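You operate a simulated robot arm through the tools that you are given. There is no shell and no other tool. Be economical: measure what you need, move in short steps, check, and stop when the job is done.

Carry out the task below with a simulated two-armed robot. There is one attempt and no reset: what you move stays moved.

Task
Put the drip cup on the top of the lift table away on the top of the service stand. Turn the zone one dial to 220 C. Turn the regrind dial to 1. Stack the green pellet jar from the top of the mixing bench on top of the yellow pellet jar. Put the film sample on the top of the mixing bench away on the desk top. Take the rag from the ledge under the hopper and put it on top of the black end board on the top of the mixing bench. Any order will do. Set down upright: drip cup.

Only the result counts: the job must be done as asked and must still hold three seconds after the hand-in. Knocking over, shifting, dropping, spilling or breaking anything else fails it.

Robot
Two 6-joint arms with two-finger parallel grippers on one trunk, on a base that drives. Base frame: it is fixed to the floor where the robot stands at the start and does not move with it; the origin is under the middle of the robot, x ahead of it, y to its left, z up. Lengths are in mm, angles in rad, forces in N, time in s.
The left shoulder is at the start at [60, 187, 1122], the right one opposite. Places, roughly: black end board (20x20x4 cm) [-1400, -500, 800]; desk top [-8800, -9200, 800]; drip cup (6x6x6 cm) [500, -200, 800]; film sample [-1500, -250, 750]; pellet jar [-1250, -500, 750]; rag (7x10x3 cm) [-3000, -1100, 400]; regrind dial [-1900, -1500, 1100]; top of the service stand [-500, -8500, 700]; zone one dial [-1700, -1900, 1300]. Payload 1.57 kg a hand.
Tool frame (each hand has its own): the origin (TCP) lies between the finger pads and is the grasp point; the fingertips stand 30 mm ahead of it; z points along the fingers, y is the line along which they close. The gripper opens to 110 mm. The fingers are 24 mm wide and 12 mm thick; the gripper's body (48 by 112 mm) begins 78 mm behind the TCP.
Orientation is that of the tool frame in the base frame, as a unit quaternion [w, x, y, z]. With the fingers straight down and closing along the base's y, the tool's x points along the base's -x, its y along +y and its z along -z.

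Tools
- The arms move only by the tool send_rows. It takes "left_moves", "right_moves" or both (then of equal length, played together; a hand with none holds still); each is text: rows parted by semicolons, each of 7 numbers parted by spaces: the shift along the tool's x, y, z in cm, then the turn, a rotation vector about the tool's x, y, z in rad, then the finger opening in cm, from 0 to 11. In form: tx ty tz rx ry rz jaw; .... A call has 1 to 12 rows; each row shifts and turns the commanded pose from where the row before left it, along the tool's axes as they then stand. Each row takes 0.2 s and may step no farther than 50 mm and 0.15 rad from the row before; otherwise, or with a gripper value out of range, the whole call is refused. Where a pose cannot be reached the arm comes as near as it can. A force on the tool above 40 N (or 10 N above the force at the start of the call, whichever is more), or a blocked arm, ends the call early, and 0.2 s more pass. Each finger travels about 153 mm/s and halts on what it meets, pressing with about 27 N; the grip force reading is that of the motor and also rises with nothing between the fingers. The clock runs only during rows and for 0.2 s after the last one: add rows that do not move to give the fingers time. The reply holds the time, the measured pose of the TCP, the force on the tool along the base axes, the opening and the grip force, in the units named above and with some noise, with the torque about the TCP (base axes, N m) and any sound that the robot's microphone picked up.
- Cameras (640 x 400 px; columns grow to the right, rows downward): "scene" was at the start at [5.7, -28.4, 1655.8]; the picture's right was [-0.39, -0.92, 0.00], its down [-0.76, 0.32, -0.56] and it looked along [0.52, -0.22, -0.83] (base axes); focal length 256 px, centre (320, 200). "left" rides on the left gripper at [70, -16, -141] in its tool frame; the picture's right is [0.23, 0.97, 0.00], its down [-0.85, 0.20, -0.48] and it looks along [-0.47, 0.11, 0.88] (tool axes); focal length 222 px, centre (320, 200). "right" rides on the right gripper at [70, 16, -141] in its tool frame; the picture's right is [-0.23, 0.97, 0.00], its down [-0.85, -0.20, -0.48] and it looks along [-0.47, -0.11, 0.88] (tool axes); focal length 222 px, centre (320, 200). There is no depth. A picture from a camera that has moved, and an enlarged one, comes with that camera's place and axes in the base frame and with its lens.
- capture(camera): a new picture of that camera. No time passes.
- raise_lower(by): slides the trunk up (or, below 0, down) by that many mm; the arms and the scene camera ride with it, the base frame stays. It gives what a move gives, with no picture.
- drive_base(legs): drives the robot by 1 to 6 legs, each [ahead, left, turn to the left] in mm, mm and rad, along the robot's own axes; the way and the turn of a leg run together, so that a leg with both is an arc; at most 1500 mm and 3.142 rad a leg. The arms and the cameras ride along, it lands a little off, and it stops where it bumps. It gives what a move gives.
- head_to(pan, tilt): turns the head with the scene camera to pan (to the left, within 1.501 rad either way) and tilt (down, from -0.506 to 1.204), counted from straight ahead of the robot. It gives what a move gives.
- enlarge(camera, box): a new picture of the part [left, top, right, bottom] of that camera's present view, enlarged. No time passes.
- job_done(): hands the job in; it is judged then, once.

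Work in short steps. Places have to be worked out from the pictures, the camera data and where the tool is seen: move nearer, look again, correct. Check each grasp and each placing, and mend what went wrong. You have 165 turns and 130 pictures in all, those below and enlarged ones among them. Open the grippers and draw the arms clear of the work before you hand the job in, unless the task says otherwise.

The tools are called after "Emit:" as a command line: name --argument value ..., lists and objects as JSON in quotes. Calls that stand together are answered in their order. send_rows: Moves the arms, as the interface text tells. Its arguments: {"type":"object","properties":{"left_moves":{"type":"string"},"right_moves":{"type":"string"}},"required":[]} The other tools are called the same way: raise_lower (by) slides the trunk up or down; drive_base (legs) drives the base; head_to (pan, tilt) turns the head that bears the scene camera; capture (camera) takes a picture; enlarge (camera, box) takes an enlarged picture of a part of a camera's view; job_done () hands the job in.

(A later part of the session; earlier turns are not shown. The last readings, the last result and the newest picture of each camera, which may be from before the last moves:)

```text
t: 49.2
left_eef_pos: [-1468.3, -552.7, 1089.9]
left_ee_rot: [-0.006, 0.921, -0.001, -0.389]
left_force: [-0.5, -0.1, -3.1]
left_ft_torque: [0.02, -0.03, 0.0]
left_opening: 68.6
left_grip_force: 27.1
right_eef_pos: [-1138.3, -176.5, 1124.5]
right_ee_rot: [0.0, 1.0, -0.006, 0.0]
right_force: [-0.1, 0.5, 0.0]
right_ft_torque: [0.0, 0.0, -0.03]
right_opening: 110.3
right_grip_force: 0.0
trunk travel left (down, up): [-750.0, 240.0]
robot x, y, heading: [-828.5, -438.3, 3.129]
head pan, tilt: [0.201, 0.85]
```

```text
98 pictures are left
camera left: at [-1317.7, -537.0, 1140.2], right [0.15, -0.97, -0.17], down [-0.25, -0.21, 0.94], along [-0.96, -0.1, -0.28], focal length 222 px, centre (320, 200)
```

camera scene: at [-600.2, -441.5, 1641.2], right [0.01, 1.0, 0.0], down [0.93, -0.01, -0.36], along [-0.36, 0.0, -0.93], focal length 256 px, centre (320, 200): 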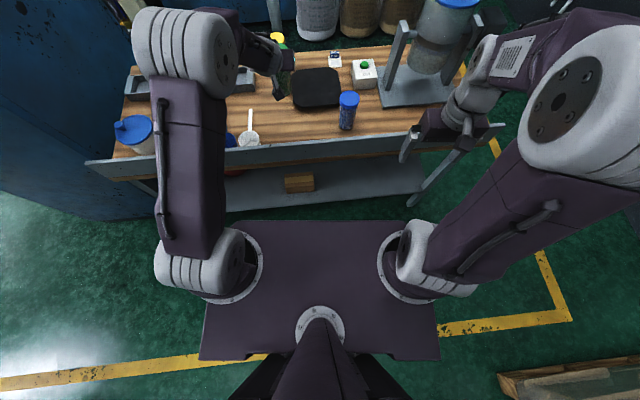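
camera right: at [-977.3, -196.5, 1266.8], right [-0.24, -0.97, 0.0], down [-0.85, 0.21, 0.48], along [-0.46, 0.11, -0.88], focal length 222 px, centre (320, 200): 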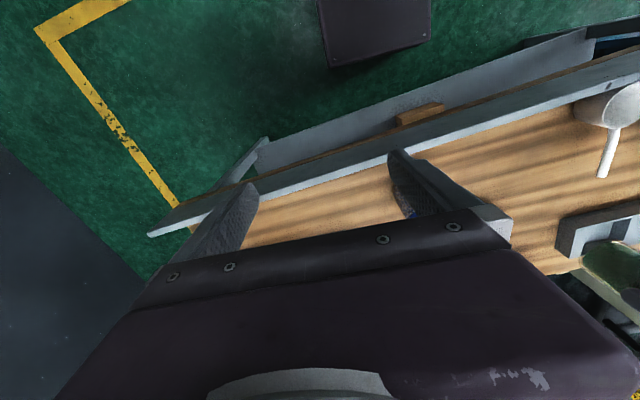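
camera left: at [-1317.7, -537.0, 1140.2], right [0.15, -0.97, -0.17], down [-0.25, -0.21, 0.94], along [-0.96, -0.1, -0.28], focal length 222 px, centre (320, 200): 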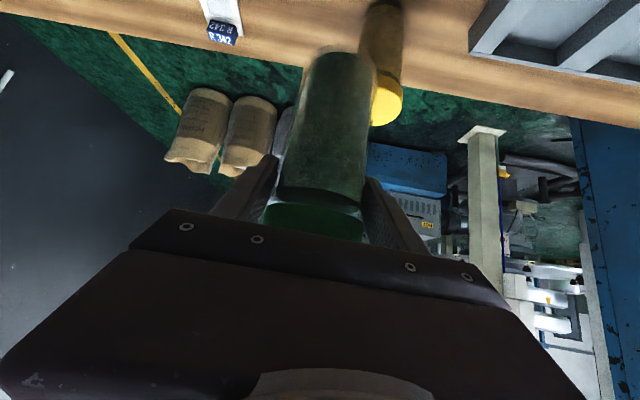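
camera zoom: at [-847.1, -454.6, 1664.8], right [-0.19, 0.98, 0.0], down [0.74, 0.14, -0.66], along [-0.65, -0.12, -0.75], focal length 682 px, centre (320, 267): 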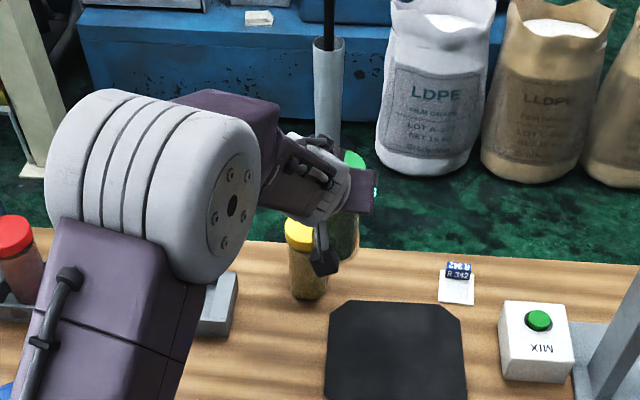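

The yellow lid is at about [-1533,-612,950], and the held jar's axis matches the TCP. I shift over it and check.

Emit:
send_rows --left_moves "-1.54 2 1.58 0 0 0 5;-1.54 2 1.58 0 0 0 5;-1.54 2 1.58 0 0 0 5;0 0 0 0 0 0 5"

Emit:
enlarge --camera "scene" --box '[240, 120, 400, 220]'

Emit:
capture --camera "left"

```text
t: 50.2
left_eef_pos: [-1533.1, -612.1, 1089.8]
left_ee_rot: [-0.006, 0.921, -0.002, -0.389]
left_force: [0.0, -0.4, -2.9]
left_ft_torque: [0.02, -0.03, 0.01]
left_opening: 68.5
left_grip_force: 27.0
right_eef_pos: [-1139.1, -176.9, 1125.3]
right_ee_rot: [0.0, 1.0, -0.006, -0.001]
right_force: [0.3, 0.3, -0.5]
right_ft_torque: [0.01, -0.02, 0.0]
right_opening: 110.2
right_grip_force: 0.1
trunk travel left (down, up): [-750.0, 240.0]
robot x, y, heading: [-829.6, -439.8, 3.13]
head pan, tilt: [0.201, 0.85]
```

```text
4.00 times, centred on (320, 170) of scene
camera zoom: at [-846.4, -454.4, 1664.9], right [-0.19, 0.98, 0.0], down [0.74, 0.14, -0.66], along [-0.65, -0.12, -0.75], focal length 1022 px, centre (320, 320)
```

zoom: 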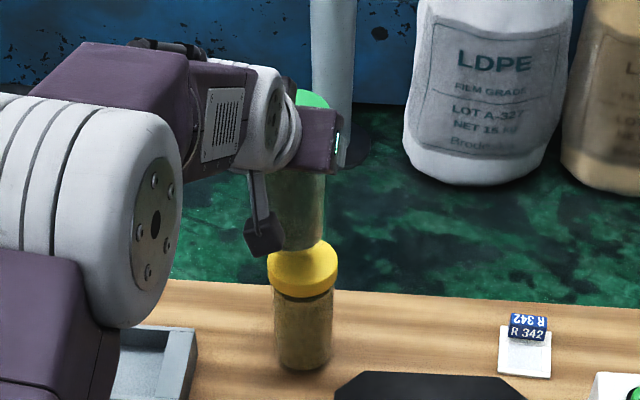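

```text
96 pictures are left
camera left: at [-1383.6, -596.6, 1140.3], right [0.15, -0.97, -0.17], down [-0.25, -0.21, 0.94], along [-0.96, -0.1, -0.28], focal length 222 px, centre (320, 200)
```

left: 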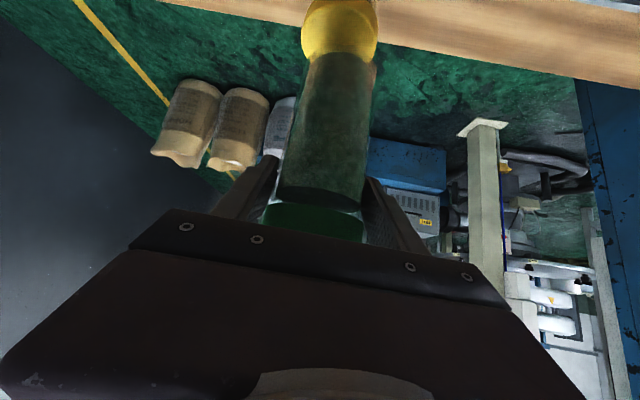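

It looks nearly aligned, perhaps 6 mm off in y. I enlarge once to judge the offset.

Emit:
enlarge --camera "scene" --box '[288, 140, 352, 180]'

Emit:
enlarge --camera "scene" --box '[288, 175, 352, 215]'

Emit:
enlarge --camera "left" --box '[256, 0, 416, 100]'

```text
10.00 times, centred on (320, 160) of scene
camera zoom: at [-846.4, -454.4, 1664.9], right [-0.19, 0.98, 0.0], down [0.74, 0.14, -0.66], along [-0.65, -0.12, -0.75], focal length 2556 px, centre (320, 600)
```

zoom: 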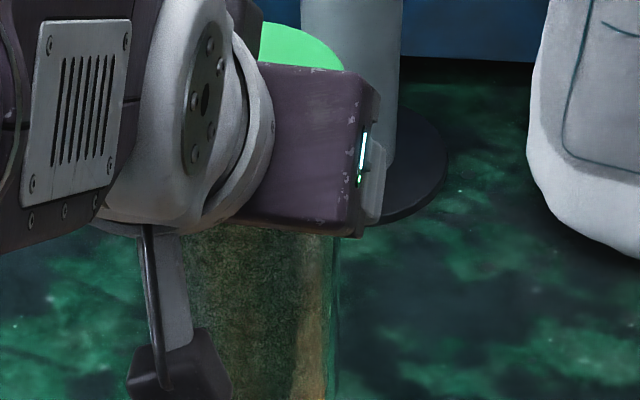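

```text
10.00 times, centred on (320, 195) of scene
camera zoom: at [-846.4, -454.4, 1664.9], right [-0.19, 0.98, 0.0], down [0.74, 0.14, -0.66], along [-0.65, -0.12, -0.75], focal length 2556 px, centre (320, 250)
```

zoom: 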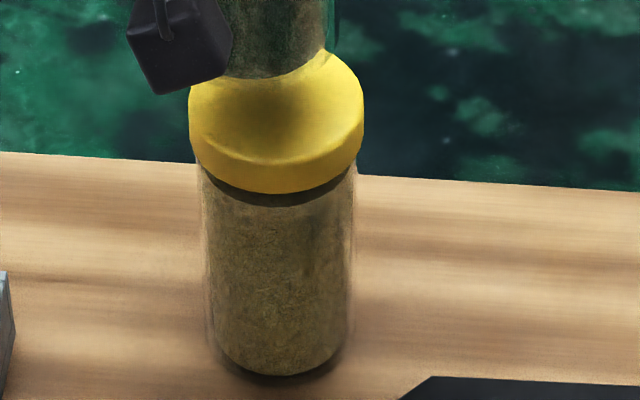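

```text
4.00 times, centred on (336, 50) of left
camera zoom: at [-1383.6, -596.6, 1140.3], right [0.15, -0.97, -0.17], down [-0.25, -0.21, 0.94], along [-0.96, -0.1, -0.28], focal length 888 px, centre (256, 800)
```

zoom: 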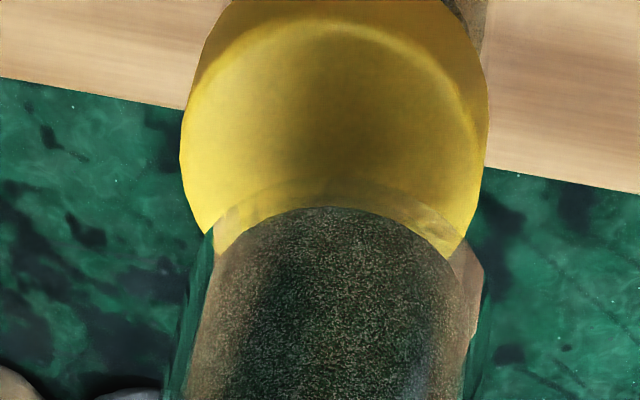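

Both views say the jar's base is near z=992 (so the bench top is at about 812). x is good, and the yellow jar is about 6 mm further to +y. I correct by 6 mm and lower 33 mm.

Emit:
send_rows --left_moves "0 -0.6 0 0 0 0 5;0 0 0 0 0 0 5;0.8 0 0.78 0 0 0 5;0.8 0 0.78 0 0 0 5;0.75 0 0.75 0 0 0 5;0 0 0 0 0 0 5"

Emit:
enlarge --camera "scene" --box '[272, 150, 352, 200]'

Emit:
enlarge --camera "left" --box '[256, 0, 416, 100]'

```text
t: 51.6
left_eef_pos: [-1532.9, -606.0, 1058.6]
left_ee_rot: [-0.006, 0.921, -0.002, -0.39]
left_force: [-0.7, -0.1, 1.4]
left_ft_torque: [0.04, 0.15, 0.01]
left_opening: 68.6
left_grip_force: 27.8
right_eef_pos: [-1138.8, -177.4, 1125.2]
right_ee_rot: [0.0, 1.0, -0.006, 0.0]
right_force: [0.3, -0.2, 0.0]
right_ft_torque: [0.0, 0.0, 0.01]
right_opening: 110.0
right_grip_force: 0.0
trunk travel left (down, up): [-750.0, 240.0]
robot x, y, heading: [-830.1, -440.1, 3.13]
head pan, tilt: [0.201, 0.85]
```

```text
8.00 times, centred on (312, 175) of scene
camera zoom: at [-845.8, -454.7, 1665.0], right [-0.19, 0.98, 0.0], down [0.74, 0.14, -0.66], along [-0.65, -0.12, -0.75], focal length 2045 px, centre (384, 400)
```

zoom: 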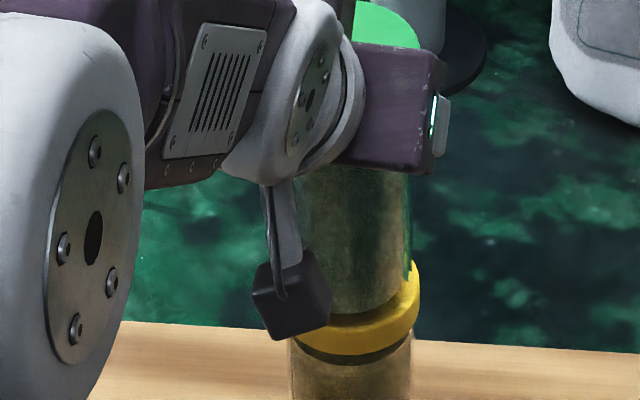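

```text
4.00 times, centred on (336, 50) of left
camera zoom: at [-1382.6, -590.2, 1107.6], right [0.15, -0.97, -0.17], down [-0.25, -0.21, 0.95], along [-0.96, -0.1, -0.28], focal length 888 px, centre (256, 800)
```

zoom: 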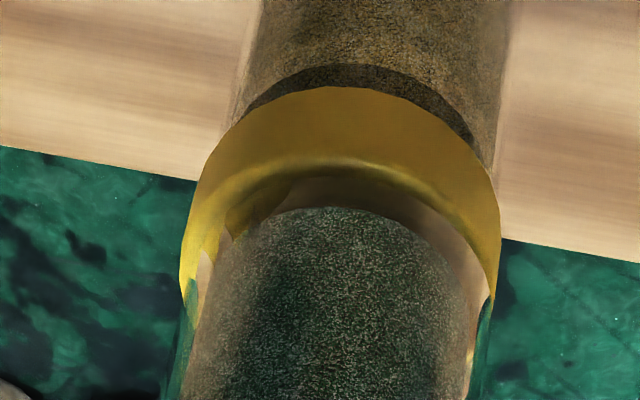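

Contact is already felt and it is well centred. I press about 1.5 mm more to confirm.

Emit:
send_rows --left_moves "0.07 0 0.07 0 0 0 5;0.04 0 0.04 0 0 0 5;0 0 0 0 0 0 5"

```text
t: 52.4
left_eef_pos: [-1531.0, -606.9, 1057.4]
left_ee_rot: [-0.005, 0.92, -0.001, -0.391]
left_force: [-0.3, -0.6, 10.0]
left_ft_torque: [-0.04, -0.24, -0.03]
left_opening: 68.7
left_grip_force: 27.0
right_eef_pos: [-1137.2, -176.1, 1126.1]
right_ee_rot: [0.0, 1.0, -0.006, -0.001]
right_force: [-0.1, 0.3, -0.3]
right_ft_torque: [-0.01, 0.01, 0.0]
right_opening: 109.9
right_grip_force: 0.0
trunk travel left (down, up): [-750.0, 240.0]
robot x, y, heading: [-832.2, -437.3, 3.124]
head pan, tilt: [0.201, 0.85]
```

Firm contact at 10 N. I relieve slightly, open, and back off along the tool axis.

Emit:
send_rows --left_moves "-0.05 0 -0.05 0 0 0 5;0 0 0 0 0 0 8;0 0 0 0 0 0 11;0 0 0 0 0 0 11;0 0 -3 0 0 0 11;0 0 -4.5 0 0 0 11;0 0 -4.5 0 0 0 11;0 0 -4.5 0 0 0 11;0 0 0 0 0 0 11"

Emit:
enlarge --camera "scene" --box '[240, 120, 400, 220]'

Emit:
capture --camera "left"

```text
t: 54.4
left_eef_pos: [-1417.6, -606.5, 1172.5]
left_ee_rot: [-0.006, 0.921, -0.001, -0.389]
left_force: [-0.9, -0.7, -0.6]
left_ft_torque: [0.0, 0.02, -0.02]
left_opening: 110.1
left_grip_force: 0.0
right_eef_pos: [-1139.8, -177.1, 1125.1]
right_ee_rot: [0.0, 1.0, -0.006, 0.0]
right_force: [-0.2, 0.7, 0.2]
right_ft_torque: [0.0, 0.04, 0.0]
right_opening: 110.0
right_grip_force: 0.1
trunk travel left (down, up): [-750.0, 240.0]
robot x, y, heading: [-827.3, -440.3, 3.131]
head pan, tilt: [0.201, 0.85]
```

```text
4.00 times, centred on (320, 170) of scene
camera zoom: at [-846.8, -454.6, 1664.9], right [-0.19, 0.98, 0.0], down [0.74, 0.14, -0.66], along [-0.65, -0.12, -0.75], focal length 1022 px, centre (320, 320)
```

zoom: 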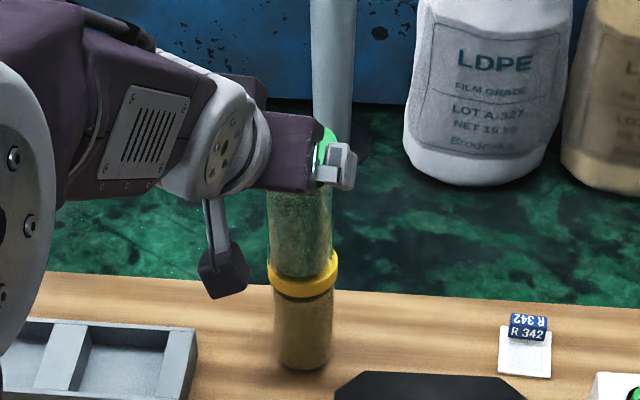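

```text
89 pictures are left
camera left: at [-1266.6, -590.8, 1222.3], right [0.15, -0.97, -0.17], down [-0.25, -0.21, 0.94], along [-0.96, -0.1, -0.28], focal length 222 px, centre (320, 200)
```

left: 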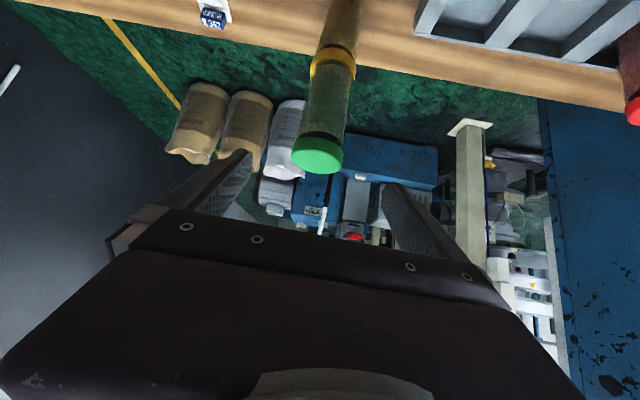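

The green jar stands on the yellow one. Next is the rag: a pale object on the blue base's ledge at about [-3060,-1105,410] fits the hint. I fold the left arm back, then back away from the bench.

Emit:
send_rows --left_moves "0 0 0 0 0.135 0 11;0 0 0 0 0.135 0 11;0 0 0 0 0.135 0 11;0 0 0 0 0.135 0 11;0 0 0 0 0.135 0 11;0 0 0 0 0.125 0 11;4.8 0 0 0 0 0 11;4.8 0 0 0 0 0 11;4.8 0 0 0 0 0 11;4.8 0 0 0 0 0 11;4.5 0 0 0 0 0 11;0 0 0 0 0 0 6"

Emit:
drive_base --legs '[[-350, 0, 0], [0, -1300, 0]]'

Emit:
head_to --pan 0.0 --tilt 0.5

Emit:
capture --camera "scene"

```text
t: 57.0
left_eef_pos: [-1163.5, -610.6, 1165.5]
left_ee_rot: [-0.004, 1.0, -0.002, 0.0]
left_force: [0.3, 0.1, 1.0]
left_ft_torque: [0.0, -0.01, 0.0]
left_opening: 60.0
left_grip_force: 0.0
left hand out of reach, approached as far as the arm can: row 6
right_eef_pos: [-1139.3, -176.9, 1124.2]
right_ee_rot: [0.0, 1.0, -0.006, 0.001]
right_force: [-0.4, -0.1, 0.9]
right_ft_torque: [-0.02, 0.04, 0.0]
right_opening: 109.9
right_grip_force: 0.1
trunk travel left (down, up): [-750.0, 240.0]
robot x, y, heading: [-830.0, -440.0, 3.123]
head pan, tilt: [0.201, 0.85]
```

```text
t: 65.2
left_eef_pos: [-815.2, 626.1, 1164.9]
left_ee_rot: [-0.003, 1.0, 0.005, -0.001]
left_force: [-0.2, -0.7, 0.6]
left_ft_torque: [-0.04, 0.0, 0.02]
left_opening: 60.1
left_grip_force: 0.0
right_eef_pos: [-798.6, 1059.6, 1126.0]
right_ee_rot: [-0.001, 1.0, 0.002, -0.001]
right_force: [0.6, 0.1, 0.1]
right_ft_torque: [-0.04, 0.0, 0.03]
right_opening: 109.8
right_grip_force: 0.1
trunk travel left (down, up): [-750.0, 240.0]
robot x, y, heading: [-484.2, 801.2, -3.141]
head pan, tilt: [0.201, 0.85]
```

```text
t: 66.0
left_eef_pos: [-816.4, 624.9, 1165.0]
left_ee_rot: [-0.004, 1.0, 0.005, -0.001]
left_force: [-0.3, -0.6, 0.2]
left_ft_torque: [0.02, 0.01, -0.01]
left_opening: 60.2
left_grip_force: 0.0
right_eef_pos: [-801.4, 1059.1, 1126.0]
right_ee_rot: [0.0, 1.0, 0.002, 0.0]
right_force: [-1.0, 0.1, 0.1]
right_ft_torque: [-0.03, 0.01, 0.03]
right_opening: 109.9
right_grip_force: 0.0
trunk travel left (down, up): [-750.0, 240.0]
robot x, y, heading: [-487.5, 800.1, -3.139]
head pan, tilt: [0.0, 0.499]
```

```text
88 pictures are left
camera scene: at [-518.0, 800.8, 1694.8], right [0.0, 1.0, 0.0], down [0.48, 0.0, -0.88], along [-0.88, 0.0, -0.48], focal length 256 px, centre (320, 200)
```

scene: 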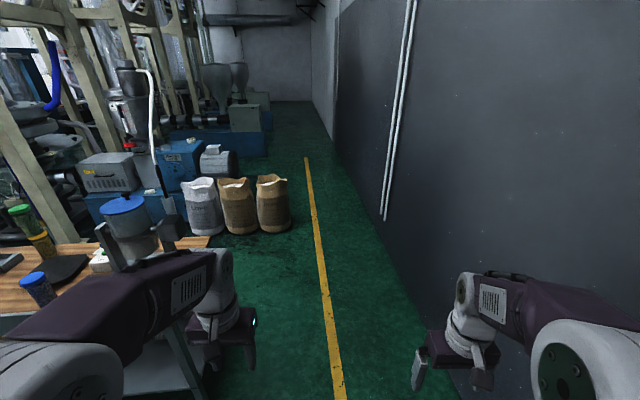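

The corridor is clear, with bags at x≈-2850, y -450…+350. I drive forward to x≈-2230, then strafe left partway behind the bench.

Emit:
drive_base --legs '[[1000, 0, 0], [780, 0, 0]]'

Emit:
drive_base --legs '[[0, 1000, 0]]'

Emit:
capture --camera "scene"

```text
t: 75.0
left_eef_pos: [-2588.4, 625.2, 1165.9]
left_ee_rot: [-0.004, 1.0, 0.007, -0.001]
left_force: [0.5, 0.5, 0.6]
left_ft_torque: [0.01, 0.01, 0.0]
left_opening: 60.2
left_grip_force: 0.1
right_eef_pos: [-2573.1, 1059.5, 1125.4]
right_ee_rot: [0.0, 1.0, 0.004, 0.0]
right_force: [-0.1, 0.1, -0.2]
right_ft_torque: [-0.03, 0.0, 0.01]
right_opening: 110.1
right_grip_force: 0.1
trunk travel left (down, up): [-750.0, 240.0]
robot x, y, heading: [-2261.0, 802.1, -3.134]
head pan, tilt: [0.0, 0.499]
```

```text
t: 80.3
left_eef_pos: [-2576.6, -396.6, 1165.8]
left_ee_rot: [-0.003, 1.0, 0.01, -0.001]
left_force: [-0.3, 0.3, -0.6]
left_ft_torque: [0.03, -0.01, 0.0]
left_opening: 59.8
left_grip_force: 0.0
right_eef_pos: [-2564.2, 36.6, 1125.2]
right_ee_rot: [0.0, 1.0, 0.007, 0.0]
right_force: [0.9, 0.1, 0.7]
right_ft_torque: [0.03, -0.02, 0.0]
right_opening: 110.1
right_grip_force: 0.1
trunk travel left (down, up): [-750.0, 240.0]
robot x, y, heading: [-2246.8, -217.1, -3.127]
head pan, tilt: [0.0, 0.499]
```

```text
87 pictures are left
camera scene: at [-2279.3, -217.1, 1694.9], right [-0.01, 1.0, 0.0], down [0.48, 0.01, -0.88], along [-0.88, -0.01, -0.48], focal length 256 px, centre (320, 200)
```

scene: 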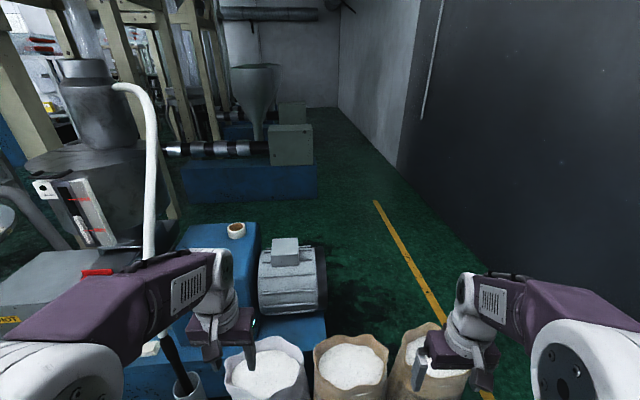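

The pale object sits on the blue base ahead-left, with a hose stand near it. I strafe a further 600 mm left and look closer.

Emit:
drive_base --legs '[[0, 700, -0.012]]'

Emit:
head_to --pan 0.1 --tilt 0.8

Emit:
capture --camera "scene"

```text
t: 84.1
left_eef_pos: [-2580.4, -1091.8, 1164.8]
left_ee_rot: [-0.004, 1.0, -0.003, -0.001]
left_force: [-0.3, 0.9, 0.1]
left_ft_torque: [0.0, 0.01, 0.0]
left_opening: 59.7
left_grip_force: 0.0
right_eef_pos: [-2556.2, -657.9, 1126.0]
right_ee_rot: [0.0, 1.0, -0.006, -0.001]
right_force: [-0.2, -1.1, -0.3]
right_ft_torque: [0.0, 0.0, -0.02]
right_opening: 110.1
right_grip_force: 0.0
trunk travel left (down, up): [-750.0, 240.0]
robot x, y, heading: [-2249.1, -919.2, 3.127]
head pan, tilt: [0.0, 0.499]
```

```text
t: 84.9
left_eef_pos: [-2580.7, -1092.0, 1165.1]
left_ee_rot: [-0.005, 1.0, -0.003, -0.001]
left_force: [0.4, -0.3, -0.7]
left_ft_torque: [0.0, 0.02, 0.0]
left_opening: 60.0
left_grip_force: 0.1
right_eef_pos: [-2557.3, -658.9, 1125.5]
right_ee_rot: [0.001, 1.0, -0.007, 0.0]
right_force: [0.6, 1.2, -0.7]
right_ft_torque: [0.0, 0.04, -0.01]
right_opening: 109.9
right_grip_force: 0.1
trunk travel left (down, up): [-750.0, 240.0]
robot x, y, heading: [-2244.9, -919.4, 3.129]
head pan, tilt: [0.099, 0.799]
```

```text
86 pictures are left
camera scene: at [-2268.1, -929.6, 1669.0], right [-0.09, 1.0, 0.0], down [0.71, 0.06, -0.7], along [-0.69, -0.06, -0.72], focal length 256 px, centre (320, 200)
```

scene: 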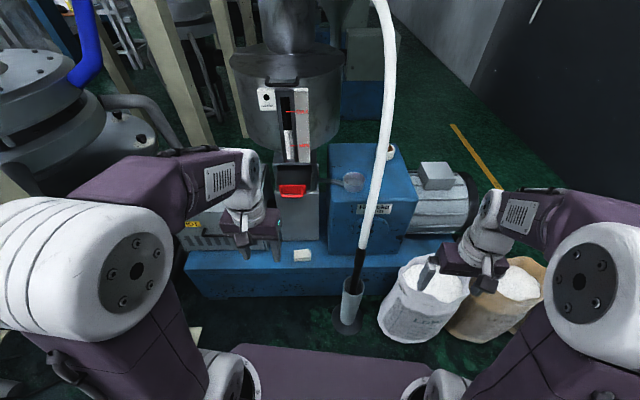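

The rag is at about [-3051,-1095,400], and the hose stand at about [-2845,-810]. I'll stand at y≈-1250 so the right hand lines up with the rag and stays clear of the hose.

Emit:
drive_base --legs '[[0, 330, 0.012], [220, 0, 0]]'

Emit:
capture --camera "scene"

```text
t: 88.4
left_eef_pos: [-2795.4, -1430.5, 1166.5]
left_ee_rot: [-0.005, 1.0, 0.007, -0.001]
left_force: [0.0, -0.2, 0.2]
left_ft_torque: [-0.01, -0.01, -0.01]
left_opening: 59.8
left_grip_force: 0.1
right_eef_pos: [-2781.2, -997.6, 1126.4]
right_ee_rot: [0.0, 1.0, 0.005, -0.001]
right_force: [0.6, 0.0, 0.4]
right_ft_torque: [-0.04, -0.03, 0.01]
right_opening: 110.0
right_grip_force: 0.1
trunk travel left (down, up): [-750.0, 240.0]
robot x, y, heading: [-2468.3, -1252.0, -3.129]
head pan, tilt: [0.099, 0.799]
```

```text
85 pictures are left
camera scene: at [-2485.8, -1261.2, 1669.0], right [-0.11, 0.99, 0.0], down [0.71, 0.08, -0.7], along [-0.69, -0.08, -0.72], focal length 256 px, centre (320, 200)
```

scene: 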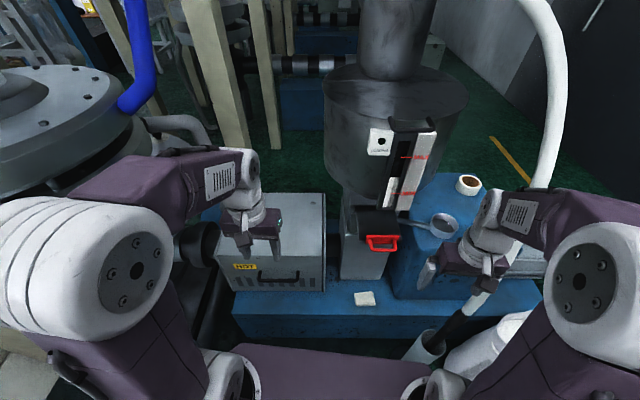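

The hopper's red drawer seems to overhang the rag at z≈830. I enlarge the rag region before choosing the approach.

Emit:
enlarge --camera "scene" --box '[312, 190, 440, 320]'

Emit:
enlarge --camera "right" --box '[320, 0, 640, 200]'

```text
3.08 times, centred on (376, 255) of scene
camera zoom: at [-2485.8, -1261.2, 1669.0], right [-0.11, 0.99, 0.0], down [0.71, 0.08, -0.7], along [-0.69, -0.08, -0.72], focal length 786 px, centre (148, 31)
```

zoom: 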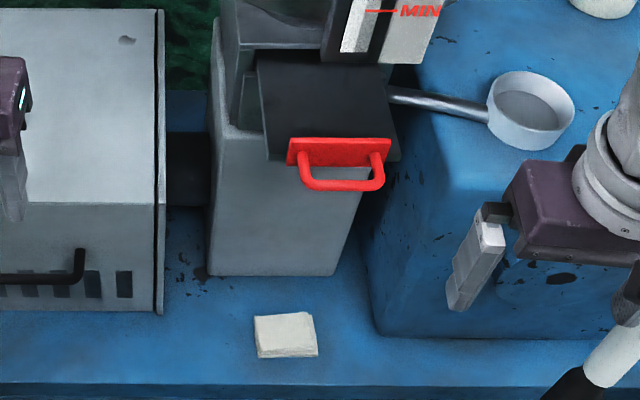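

```text
2.00 times, centred on (480, 100) of right
camera zoom: at [-2711.7, -1013.4, 1267.3], right [-0.22, -0.98, 0.0], down [-0.86, 0.19, 0.48], along [-0.47, 0.1, -0.88], focal length 444 px, centre (0, 400)
```

zoom: 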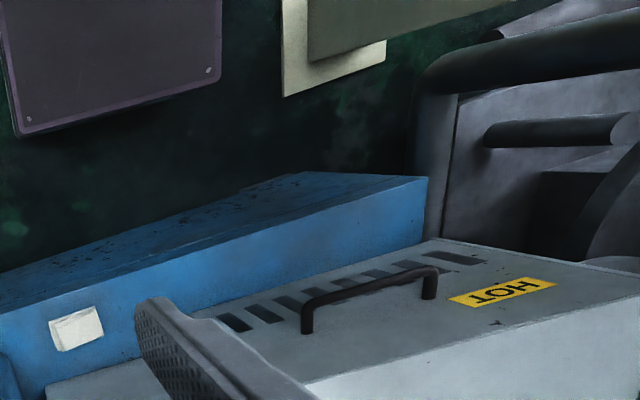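

The rag is at [-3042,-1100] (100 mm along y, 70 along x), with the drawer handle above at about [-2996,-1104,940]. I'll come from above with the hand turned 90°, closing along x, and the trunk low so the arm stays under the drawer. First I lower the trunk.

Emit:
raise_lower --by -370

Emit:
send_rows --right_moves "0 0.9 0 0 0 0.14 11;0 0.9 0 0 0 0.14 11;0 0.9 0 0 0 0.14 11;0 0.9 0 0 0 0.14 11;0 0 0 0 0 0.14 11;0 0 0 0 0 0.14 11;0 0 0 0 0 0.14 11;0 0 0 0 0 0.14 11;0 0 0 0 0 0.14 11;0 0 0 0 0 0.14 11;0 0 0 0 0 0.14 11;0 0 0 0 0 0 11"

Emit:
capture --camera "scene"

```text
t: 92.0
left_eef_pos: [-2797.2, -1431.7, 795.7]
left_ee_rot: [-0.004, 1.0, 0.008, 0.0]
left_force: [-0.2, 0.3, 0.6]
left_ft_torque: [0.02, -0.02, 0.01]
left_opening: 60.1
left_grip_force: 0.0
right_eef_pos: [-2783.2, -997.8, 756.1]
right_ee_rot: [0.0, 1.0, 0.004, 0.0]
right_force: [1.2, 0.8, 0.6]
right_ft_torque: [0.02, 0.01, 0.01]
right_opening: 109.9
right_grip_force: 0.1
trunk travel left (down, up): [-380.0, 610.0]
robot x, y, heading: [-2467.5, -1248.8, -3.124]
head pan, tilt: [0.099, 0.799]
```

```text
t: 94.6
left_eef_pos: [-2796.8, -1430.2, 794.4]
left_ee_rot: [-0.005, 1.0, 0.008, -0.002]
left_force: [-0.8, 0.0, 1.4]
left_ft_torque: [-0.02, -0.01, 0.01]
left_opening: 59.9
left_grip_force: 0.1
right_eef_pos: [-2790.6, -1031.1, 755.3]
right_ee_rot: [-0.001, 0.721, -0.693, 0.0]
right_force: [0.0, 0.4, -0.9]
right_ft_torque: [-0.01, 0.0, 0.01]
right_opening: 110.0
right_grip_force: 0.0
trunk travel left (down, up): [-380.0, 610.0]
robot x, y, heading: [-2467.9, -1250.1, -3.131]
head pan, tilt: [0.099, 0.799]
```

```text
82 pictures are left
camera scene: at [-2487.8, -1261.0, 1298.9], right [-0.11, 0.99, 0.0], down [0.71, 0.08, -0.7], along [-0.69, -0.08, -0.72], focal length 256 px, centre (320, 200)
```

scene: 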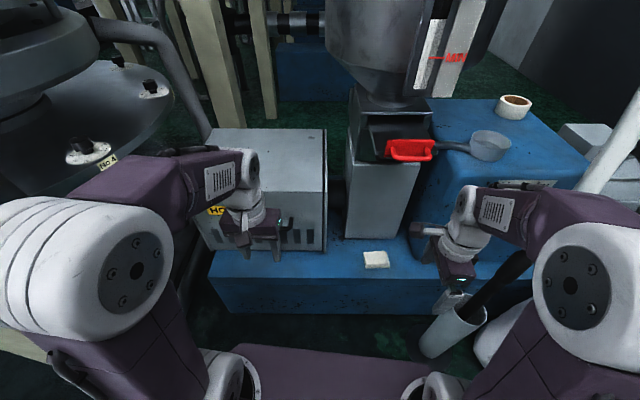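

The hand is turned. I move it forward and down to above the rag.

Emit:
send_rows --right_moves "0.86 3.1 2.4 0 0 0 11;0.86 3.1 2.4 0 0 0 11;0.86 3.1 2.4 0 0 0 11;0.86 3.1 2.4 0 0 0 11;0.86 3.1 2.4 0 0 0 11;0.86 3.1 2.4 0 0 0 11;0.86 3.1 2.4 0 0 0 11;0.86 3.1 2.4 0 0 0 11;0 0 0 0 0 0 11"

Emit:
capture --camera "scene"

Emit:
capture --camera "right"

```text
t: 96.6
left_eef_pos: [-2796.6, -1431.3, 795.5]
left_ee_rot: [-0.004, 1.0, 0.008, -0.001]
left_force: [1.0, -0.7, 0.1]
left_ft_torque: [0.0, 0.01, -0.05]
left_opening: 60.3
left_grip_force: 0.0
right_eef_pos: [-3033.2, -1110.7, 562.7]
right_ee_rot: [0.0, 0.721, -0.693, -0.001]
right_force: [0.3, -0.5, -0.5]
right_ft_torque: [0.01, 0.02, 0.0]
right_opening: 110.0
right_grip_force: 0.0
trunk travel left (down, up): [-380.0, 610.0]
robot x, y, heading: [-2466.7, -1253.9, -3.135]
head pan, tilt: [0.099, 0.799]
```

```text
81 pictures are left
camera scene: at [-2487.4, -1261.0, 1299.0], right [-0.11, 0.99, 0.0], down [0.71, 0.08, -0.7], along [-0.69, -0.08, -0.72], focal length 256 px, centre (320, 200)
```

scene: 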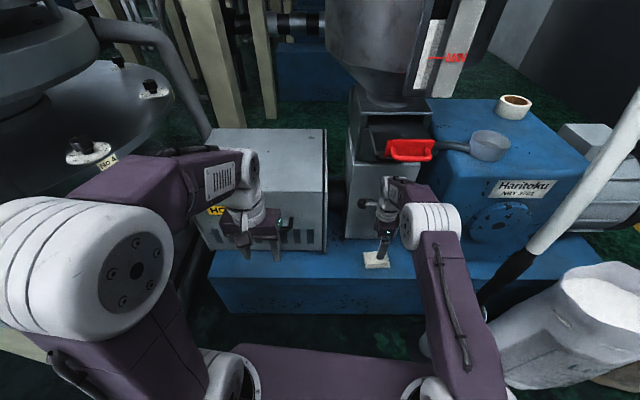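

```text
80 pictures are left
camera right: at [-3047.7, -1182.5, 704.7], right [-0.98, 0.19, 0.0], down [0.16, 0.86, 0.48], along [0.09, 0.47, -0.88], focal length 222 px, centre (320, 200)
```

right: 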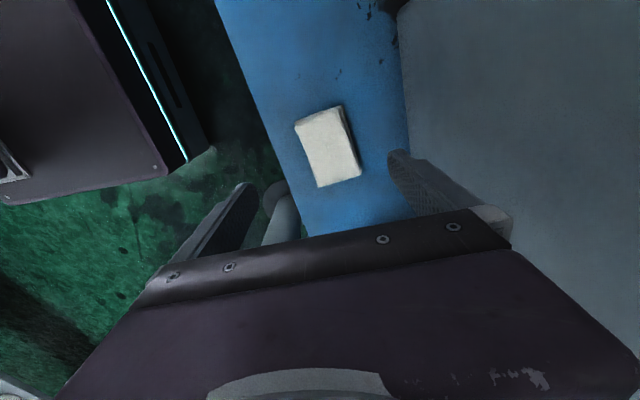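

The rag is nearly under the hand; its centre is at about [-3045,-1107]. I adjust and descend to z≈447.

Emit:
send_rows --right_moves "-0.5 1.1 0 0 0 -0.05 11;0 0 4 0 0 0 11;0 0 4 0 0 0 11;0 0 3.5 0 0 0 11;0 0 0 0 0 0 11"

Emit:
capture --camera "right"

```text
t: 97.8
left_eef_pos: [-2798.0, -1431.1, 795.1]
left_ee_rot: [-0.005, 1.0, 0.008, -0.001]
left_force: [-0.5, -0.2, -0.7]
left_ft_torque: [-0.03, -0.03, 0.02]
left_opening: 60.0
left_grip_force: 0.1
right_eef_pos: [-3044.4, -1105.5, 447.9]
right_ee_rot: [0.0, 0.738, -0.675, 0.0]
right_force: [0.1, -0.4, 0.8]
right_ft_torque: [0.01, 0.01, 0.0]
right_opening: 109.9
right_grip_force: 0.0
trunk travel left (down, up): [-380.0, 610.0]
robot x, y, heading: [-2466.7, -1253.7, -3.134]
head pan, tilt: [0.099, 0.799]
```

```text
79 pictures are left
camera right: at [-3054.1, -1178.0, 588.6], right [-0.99, 0.14, 0.0], down [0.12, 0.87, 0.48], along [0.07, 0.47, -0.88], focal length 222 px, centre (320, 200)
```

right: 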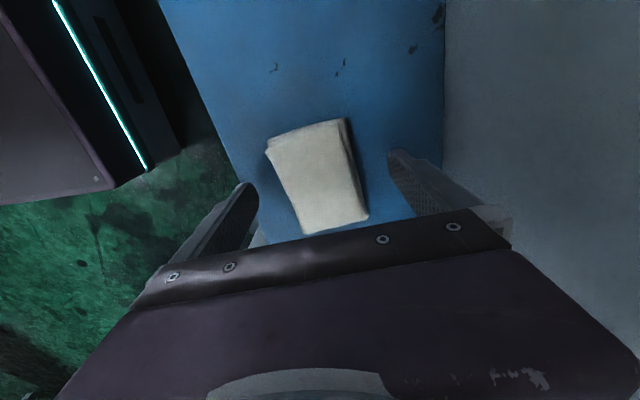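

Fingers straddle the rag. I turn slightly more, lower 10 mm and close.

Emit:
send_rows --right_moves "0 0 0.5 0 0 -0.07 11;0 0 0.5 0 0 0 11;0 0 0 0 0 0 11;0 0 0 0 0 0 3;0 0 0 0 0 0 3;0 0 0 0 0 0 3;0 0 0 0 0 0 3"

```text
t: 99.4
left_eef_pos: [-2797.2, -1430.7, 794.3]
left_ee_rot: [-0.005, 1.0, 0.007, -0.002]
left_force: [1.0, 0.5, -0.1]
left_ft_torque: [-0.02, 0.05, 0.02]
left_opening: 60.1
left_grip_force: 0.0
right_eef_pos: [-3041.6, -1107.8, 438.4]
right_ee_rot: [-0.001, 0.762, -0.648, 0.001]
right_force: [-0.3, 0.3, -0.1]
right_ft_torque: [0.0, 0.02, -0.01]
right_opening: 64.3
right_grip_force: 26.9
right hand out of reach, approached as far as the arm can: row 2
trunk travel left (down, up): [-380.0, 610.0]
robot x, y, heading: [-2466.8, -1250.1, -3.134]
head pan, tilt: [0.099, 0.799]
```

Gripped at 64 mm. I lift and verify.

Emit:
send_rows --right_moves "0 0 -2 0 0 0 3;0 0 -4 0 0 0 3;0 0 -4 0 0 0 3;0 0 -4 0 0 0 3;0 -4 -2 0 0 0 3;0 -4.5 0 0 0 0 3;0 -4.5 0 0 0 0 3;0 -4.5 0 0 0 0 3;0 -4.5 0 0 0 0 3;0 0 0 0 0 0 3"

Emit:
capture --camera "right"

```text
t: 100.7
left_eef_pos: [-2795.5, -1430.6, 796.2]
left_ee_rot: [-0.005, 1.0, 0.008, -0.002]
left_force: [0.2, 0.0, -0.2]
left_ft_torque: [0.01, 0.04, -0.01]
left_opening: 60.1
left_grip_force: 0.0
right_eef_pos: [-3097.9, -1110.0, 634.5]
right_ee_rot: [0.054, 0.76, -0.646, -0.052]
right_force: [-0.7, -0.2, -1.3]
right_ft_torque: [-0.01, 0.03, 0.01]
right_opening: 63.9
right_grip_force: 26.7
right hand out of reach, approached as far as the arm can: row 1, 2, 3, 4, 5
trunk travel left (down, up): [-380.0, 610.0]
robot x, y, heading: [-2467.8, -1252.4, -3.131]
head pan, tilt: [0.099, 0.799]
stopped in row 6 (right hand): the force on the tool passed its limit at 90 N (the readings are from after the stop); the commanded pose is now the measured one
```

```text
78 pictures are left
camera right: at [-3082.1, -1180.5, 777.1], right [-0.99, 0.07, 0.15], down [0.13, 0.88, 0.45], along [-0.1, 0.47, -0.88], focal length 222 px, centre (320, 200)
```

right: 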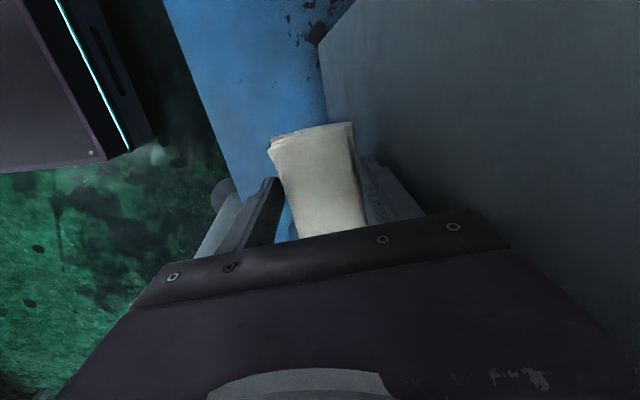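

The lift ran out of reach and pressed on something. I check the scene before moving again.

Emit:
capture --camera "scene"

```text
77 pictures are left
camera scene: at [-2486.1, -1261.3, 1299.0], right [-0.11, 0.99, 0.0], down [0.71, 0.08, -0.7], along [-0.69, -0.08, -0.72], focal length 256 px, centre (320, 200)
```

scene: 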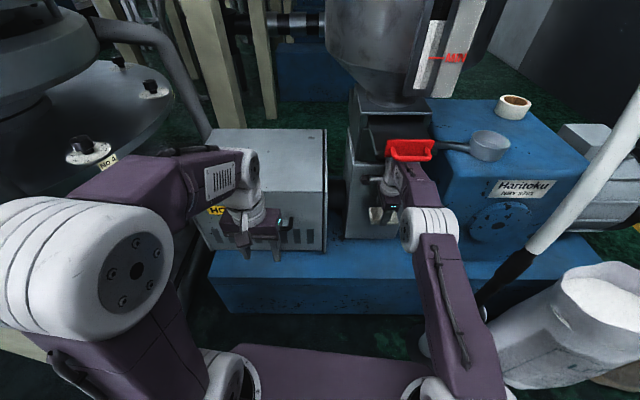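

The drawer is unmoved and the rag is still held; a finger just touched the fixed chute. I drive straight back to free the arm.

Emit:
drive_base --legs '[[-200, 0, 0]]'

Emit:
capture --camera "scene"

```text
t: 102.2
left_eef_pos: [-2600.0, -1428.0, 796.4]
left_ee_rot: [-0.004, 1.0, 0.006, -0.001]
left_force: [-0.2, -0.3, 0.4]
left_ft_torque: [0.01, 0.04, 0.01]
left_opening: 60.1
left_grip_force: 0.0
right_eef_pos: [-2899.4, -1105.8, 635.0]
right_ee_rot: [0.054, 0.757, -0.649, -0.053]
right_force: [0.8, 0.7, 0.7]
right_ft_torque: [-0.02, 0.02, 0.02]
right_opening: 64.0
right_grip_force: 27.1
trunk travel left (down, up): [-380.0, 610.0]
robot x, y, heading: [-2267.7, -1251.0, -3.135]
head pan, tilt: [0.099, 0.799]
```

```text
76 pictures are left
camera scene: at [-2289.1, -1259.3, 1299.0], right [-0.1, 0.99, 0.0], down [0.71, 0.08, -0.7], along [-0.69, -0.07, -0.72], focal length 256 px, centre (320, 200)
```

scene: 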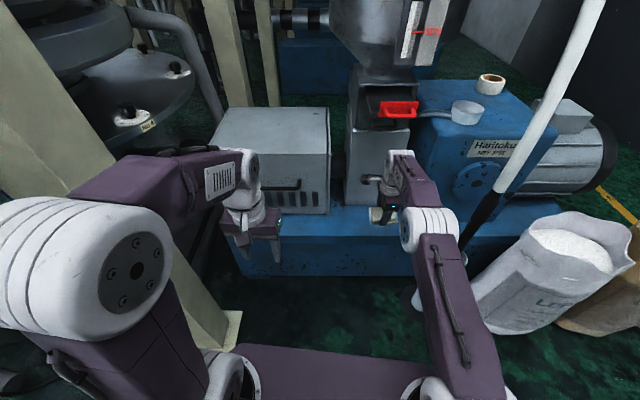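

Clear. I retract the right arm, raise the trunk, and look left toward where the dials should be.

Emit:
send_rows --right_moves "0 -4.5 -1 0 0 0 3;0 -4.5 -1 0 0 0 3;0 -4.5 -1 0 0 0 3;0 -4.5 -1 0 0 0 3;0 -4.5 -1 0 0 0 3;0 -4.5 -1 0 0 0 3;0 -2 0 0 0 0 3;0 0 0 0 0 0 3"

Emit:
raise_lower --by 370

Emit:
head_to --pan 1.5 --tilt 0.4

Emit:
capture --camera "scene"

```text
t: 104.0
left_eef_pos: [-2599.0, -1427.2, 794.8]
left_ee_rot: [-0.005, 1.0, 0.005, -0.002]
left_force: [0.2, -0.1, -0.1]
left_ft_torque: [0.0, 0.04, 0.02]
left_opening: 60.1
left_grip_force: 0.0
right_eef_pos: [-2608.6, -1060.3, 651.2]
right_ee_rot: [0.054, 0.758, -0.648, -0.052]
right_force: [-0.6, 0.2, 0.1]
right_ft_torque: [0.0, -0.03, 0.02]
right_opening: 63.9
right_grip_force: 26.9
trunk travel left (down, up): [-380.0, 610.0]
robot x, y, heading: [-2268.0, -1252.0, -3.138]
head pan, tilt: [0.099, 0.799]
```

```text
t: 107.6
left_eef_pos: [-2599.5, -1427.6, 1165.2]
left_ee_rot: [-0.005, 1.0, 0.005, 0.0]
left_force: [-1.1, -0.5, 0.1]
left_ft_torque: [-0.01, -0.03, -0.01]
left_opening: 60.3
left_grip_force: 0.0
right_eef_pos: [-2609.1, -1060.0, 1021.8]
right_ee_rot: [0.052, 0.758, -0.648, -0.053]
right_force: [-0.4, 1.4, 0.1]
right_ft_torque: [0.01, -0.02, 0.01]
right_opening: 64.1
right_grip_force: 27.1
trunk travel left (down, up): [-750.0, 240.0]
robot x, y, heading: [-2270.5, -1252.1, -3.137]
head pan, tilt: [0.099, 0.799]
```

```text
t: 109.2
left_eef_pos: [-2598.1, -1427.2, 1166.2]
left_ee_rot: [-0.005, 1.0, 0.005, -0.001]
left_force: [0.1, -0.6, -0.4]
left_ft_torque: [0.04, -0.03, 0.01]
left_opening: 60.3
left_grip_force: 0.0
right_eef_pos: [-2608.4, -1060.7, 1019.7]
right_ee_rot: [0.052, 0.757, -0.649, -0.052]
right_force: [-0.8, -0.3, 0.6]
right_ft_torque: [-0.01, 0.0, 0.0]
right_opening: 63.7
right_grip_force: 27.2
trunk travel left (down, up): [-750.0, 240.0]
robot x, y, heading: [-2271.1, -1250.2, -3.137]
head pan, tilt: [1.499, 0.4]
```

```text
75 pictures are left
camera scene: at [-2216.2, -1343.3, 1704.0], right [-1.0, 0.07, 0.0], down [0.03, 0.39, -0.92], along [-0.06, -0.92, -0.39], focal length 256 px, centre (320, 200)
```

scene: 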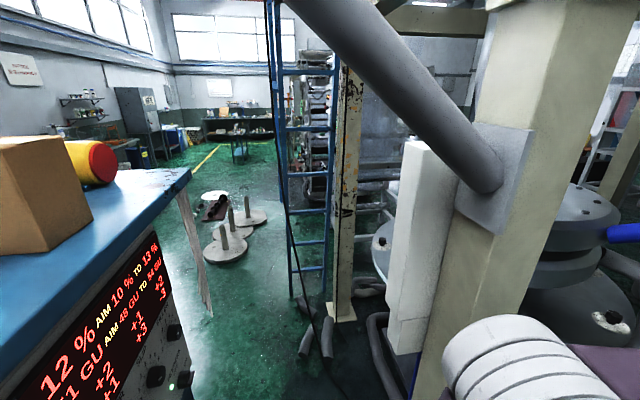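

A control panel with a display and knobs faces -x at the left. I strafe right to gain room, turn around to face +x, and look.

Emit:
drive_base --legs '[[0, -400, 0], [0, 0, 1.57], [0, 0, 1.57]]'

Emit:
head_to --pan -1.0 --tilt 0.4

Emit:
capture --camera "scene"

```text
t: 119.3
left_eef_pos: [-1948.4, -668.4, 1165.7]
left_ee_rot: [0.001, -0.018, 1.0, -0.005]
left_force: [1.0, -0.8, -2.0]
left_ft_torque: [-0.01, -0.01, -0.02]
left_opening: 59.9
left_grip_force: 0.0
right_eef_pos: [-1931.9, -1035.1, 1019.9]
right_ee_rot: [0.051, 0.64, 0.765, 0.054]
right_force: [-0.8, -0.3, -1.0]
right_ft_torque: [-0.01, 0.03, -0.01]
right_opening: 63.8
right_grip_force: 27.1
trunk travel left (down, up): [-750.0, 240.0]
robot x, y, heading: [-2274.4, -856.3, 0.029]
head pan, tilt: [1.499, 0.4]
```

```text
t: 121.6
left_eef_pos: [-1947.6, -668.0, 1165.2]
left_ee_rot: [0.001, -0.018, 1.0, -0.004]
left_force: [0.4, 0.1, 0.0]
left_ft_torque: [-0.01, -0.02, 0.01]
left_opening: 59.8
left_grip_force: 0.0
right_eef_pos: [-1931.5, -1036.0, 1021.2]
right_ee_rot: [0.052, 0.64, 0.765, 0.054]
right_force: [-0.2, -0.3, -0.8]
right_ft_torque: [0.0, 0.01, 0.0]
right_opening: 63.7
right_grip_force: 27.0
trunk travel left (down, up): [-750.0, 240.0]
robot x, y, heading: [-2274.4, -849.4, 0.027]
head pan, tilt: [-1.0, 0.4]
```

```text
74 pictures are left
camera scene: at [-2281.4, -931.9, 1704.1], right [-0.82, -0.57, 0.0], down [-0.22, 0.32, -0.92], along [0.52, -0.76, -0.39], focal length 256 px, centre (320, 200)
```

scene: 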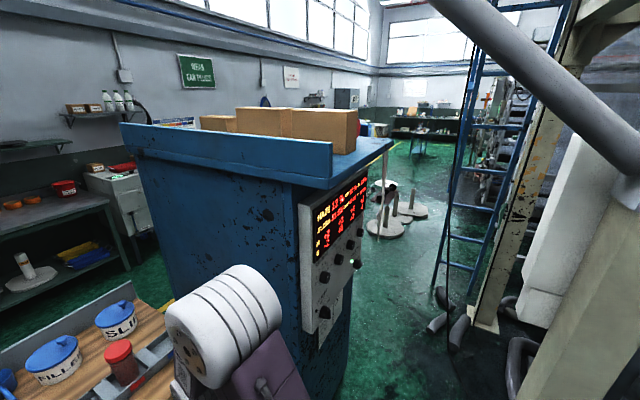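

Emit:
enlarge --camera "scene" --box '[290, 150, 390, 330]'

```text
2.22 times, centred on (340, 240) of scene
camera zoom: at [-2281.4, -931.9, 1704.1], right [-0.82, -0.57, 0.0], down [-0.22, 0.32, -0.92], along [0.52, -0.76, -0.39], focal length 568 px, centre (276, 111)
```

zoom: 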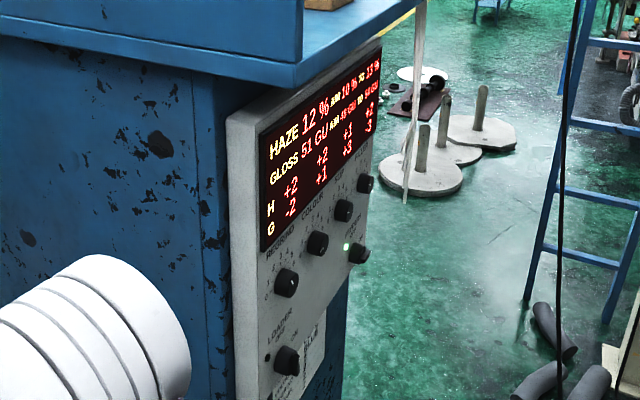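

The regrind dial is on that panel at about [-1884,-1543,1100]. Since I'm behind the bench, I can first lay the rag on the board from here, near the bench's back edge. I level the hand and drive to the bench's rear.

Emit:
send_rows --right_moves "0 0 0 0.148 0.01 0 3;0 0 0 0 0 0 3"

Emit:
drive_base --legs '[[0, 640, -0.027], [250, 0, 0]]'

Emit:
head_to --pan -0.1 --tilt 0.85

Emit:
capture --camera "scene"

```text
t: 122.2
left_eef_pos: [-1948.2, -668.5, 1165.9]
left_ee_rot: [0.001, -0.017, 1.0, -0.003]
left_force: [-0.5, -0.5, -0.6]
left_ft_torque: [0.0, -0.06, 0.01]
left_opening: 60.0
left_grip_force: 0.0
right_eef_pos: [-1932.0, -1036.4, 1020.9]
right_ee_rot: [0.0, 0.64, 0.768, 0.0]
right_force: [0.3, -0.1, -0.3]
right_ft_torque: [0.01, 0.01, 0.02]
right_opening: 63.9
right_grip_force: 27.1
trunk travel left (down, up): [-750.0, 240.0]
robot x, y, heading: [-2273.1, -851.7, 0.032]
head pan, tilt: [-1.0, 0.4]
```

```text
t: 127.2
left_eef_pos: [-1703.1, -33.2, 1165.5]
left_ee_rot: [0.001, -0.004, 1.0, -0.005]
left_force: [-0.8, 0.4, -1.0]
left_ft_torque: [0.01, -0.02, 0.03]
left_opening: 60.1
left_grip_force: 0.0
right_eef_pos: [-1695.7, -400.8, 1020.6]
right_ee_rot: [0.0, 0.651, 0.759, 0.001]
right_force: [0.6, -0.1, -0.4]
right_ft_torque: [-0.04, -0.01, 0.03]
right_opening: 64.0
right_grip_force: 26.5
trunk travel left (down, up): [-750.0, 240.0]
robot x, y, heading: [-2032.5, -210.4, 0.004]
head pan, tilt: [-1.0, 0.4]
```

```text
t: 128.4
left_eef_pos: [-1703.0, -34.3, 1165.6]
left_ee_rot: [0.001, -0.003, 1.0, -0.004]
left_force: [-0.1, 0.4, -0.1]
left_ft_torque: [0.03, -0.02, -0.02]
left_opening: 59.9
left_grip_force: 0.1
right_eef_pos: [-1695.8, -400.2, 1020.9]
right_ee_rot: [0.0, 0.651, 0.759, 0.0]
right_force: [0.0, 0.4, -0.4]
right_ft_torque: [0.02, -0.02, 0.05]
right_opening: 63.8
right_grip_force: 27.1
trunk travel left (down, up): [-750.0, 240.0]
robot x, y, heading: [-2032.4, -212.7, 0.002]
head pan, tilt: [-0.099, 0.85]
```

```text
72 pictures are left
camera scene: at [-2015.0, -217.9, 1665.0], right [-0.1, -1.0, 0.0], down [-0.75, 0.07, -0.66], along [0.66, -0.06, -0.75], focal length 256 px, centre (320, 200)
```

scene: 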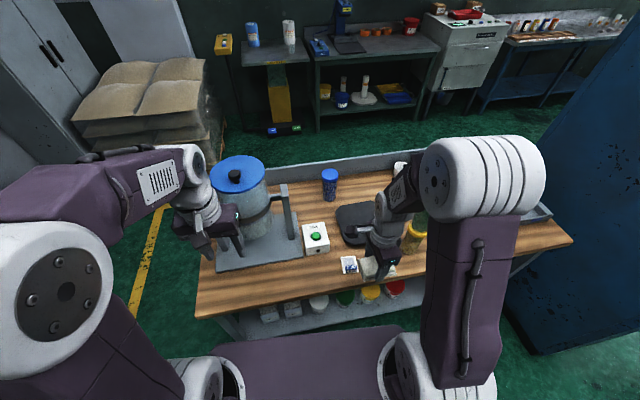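

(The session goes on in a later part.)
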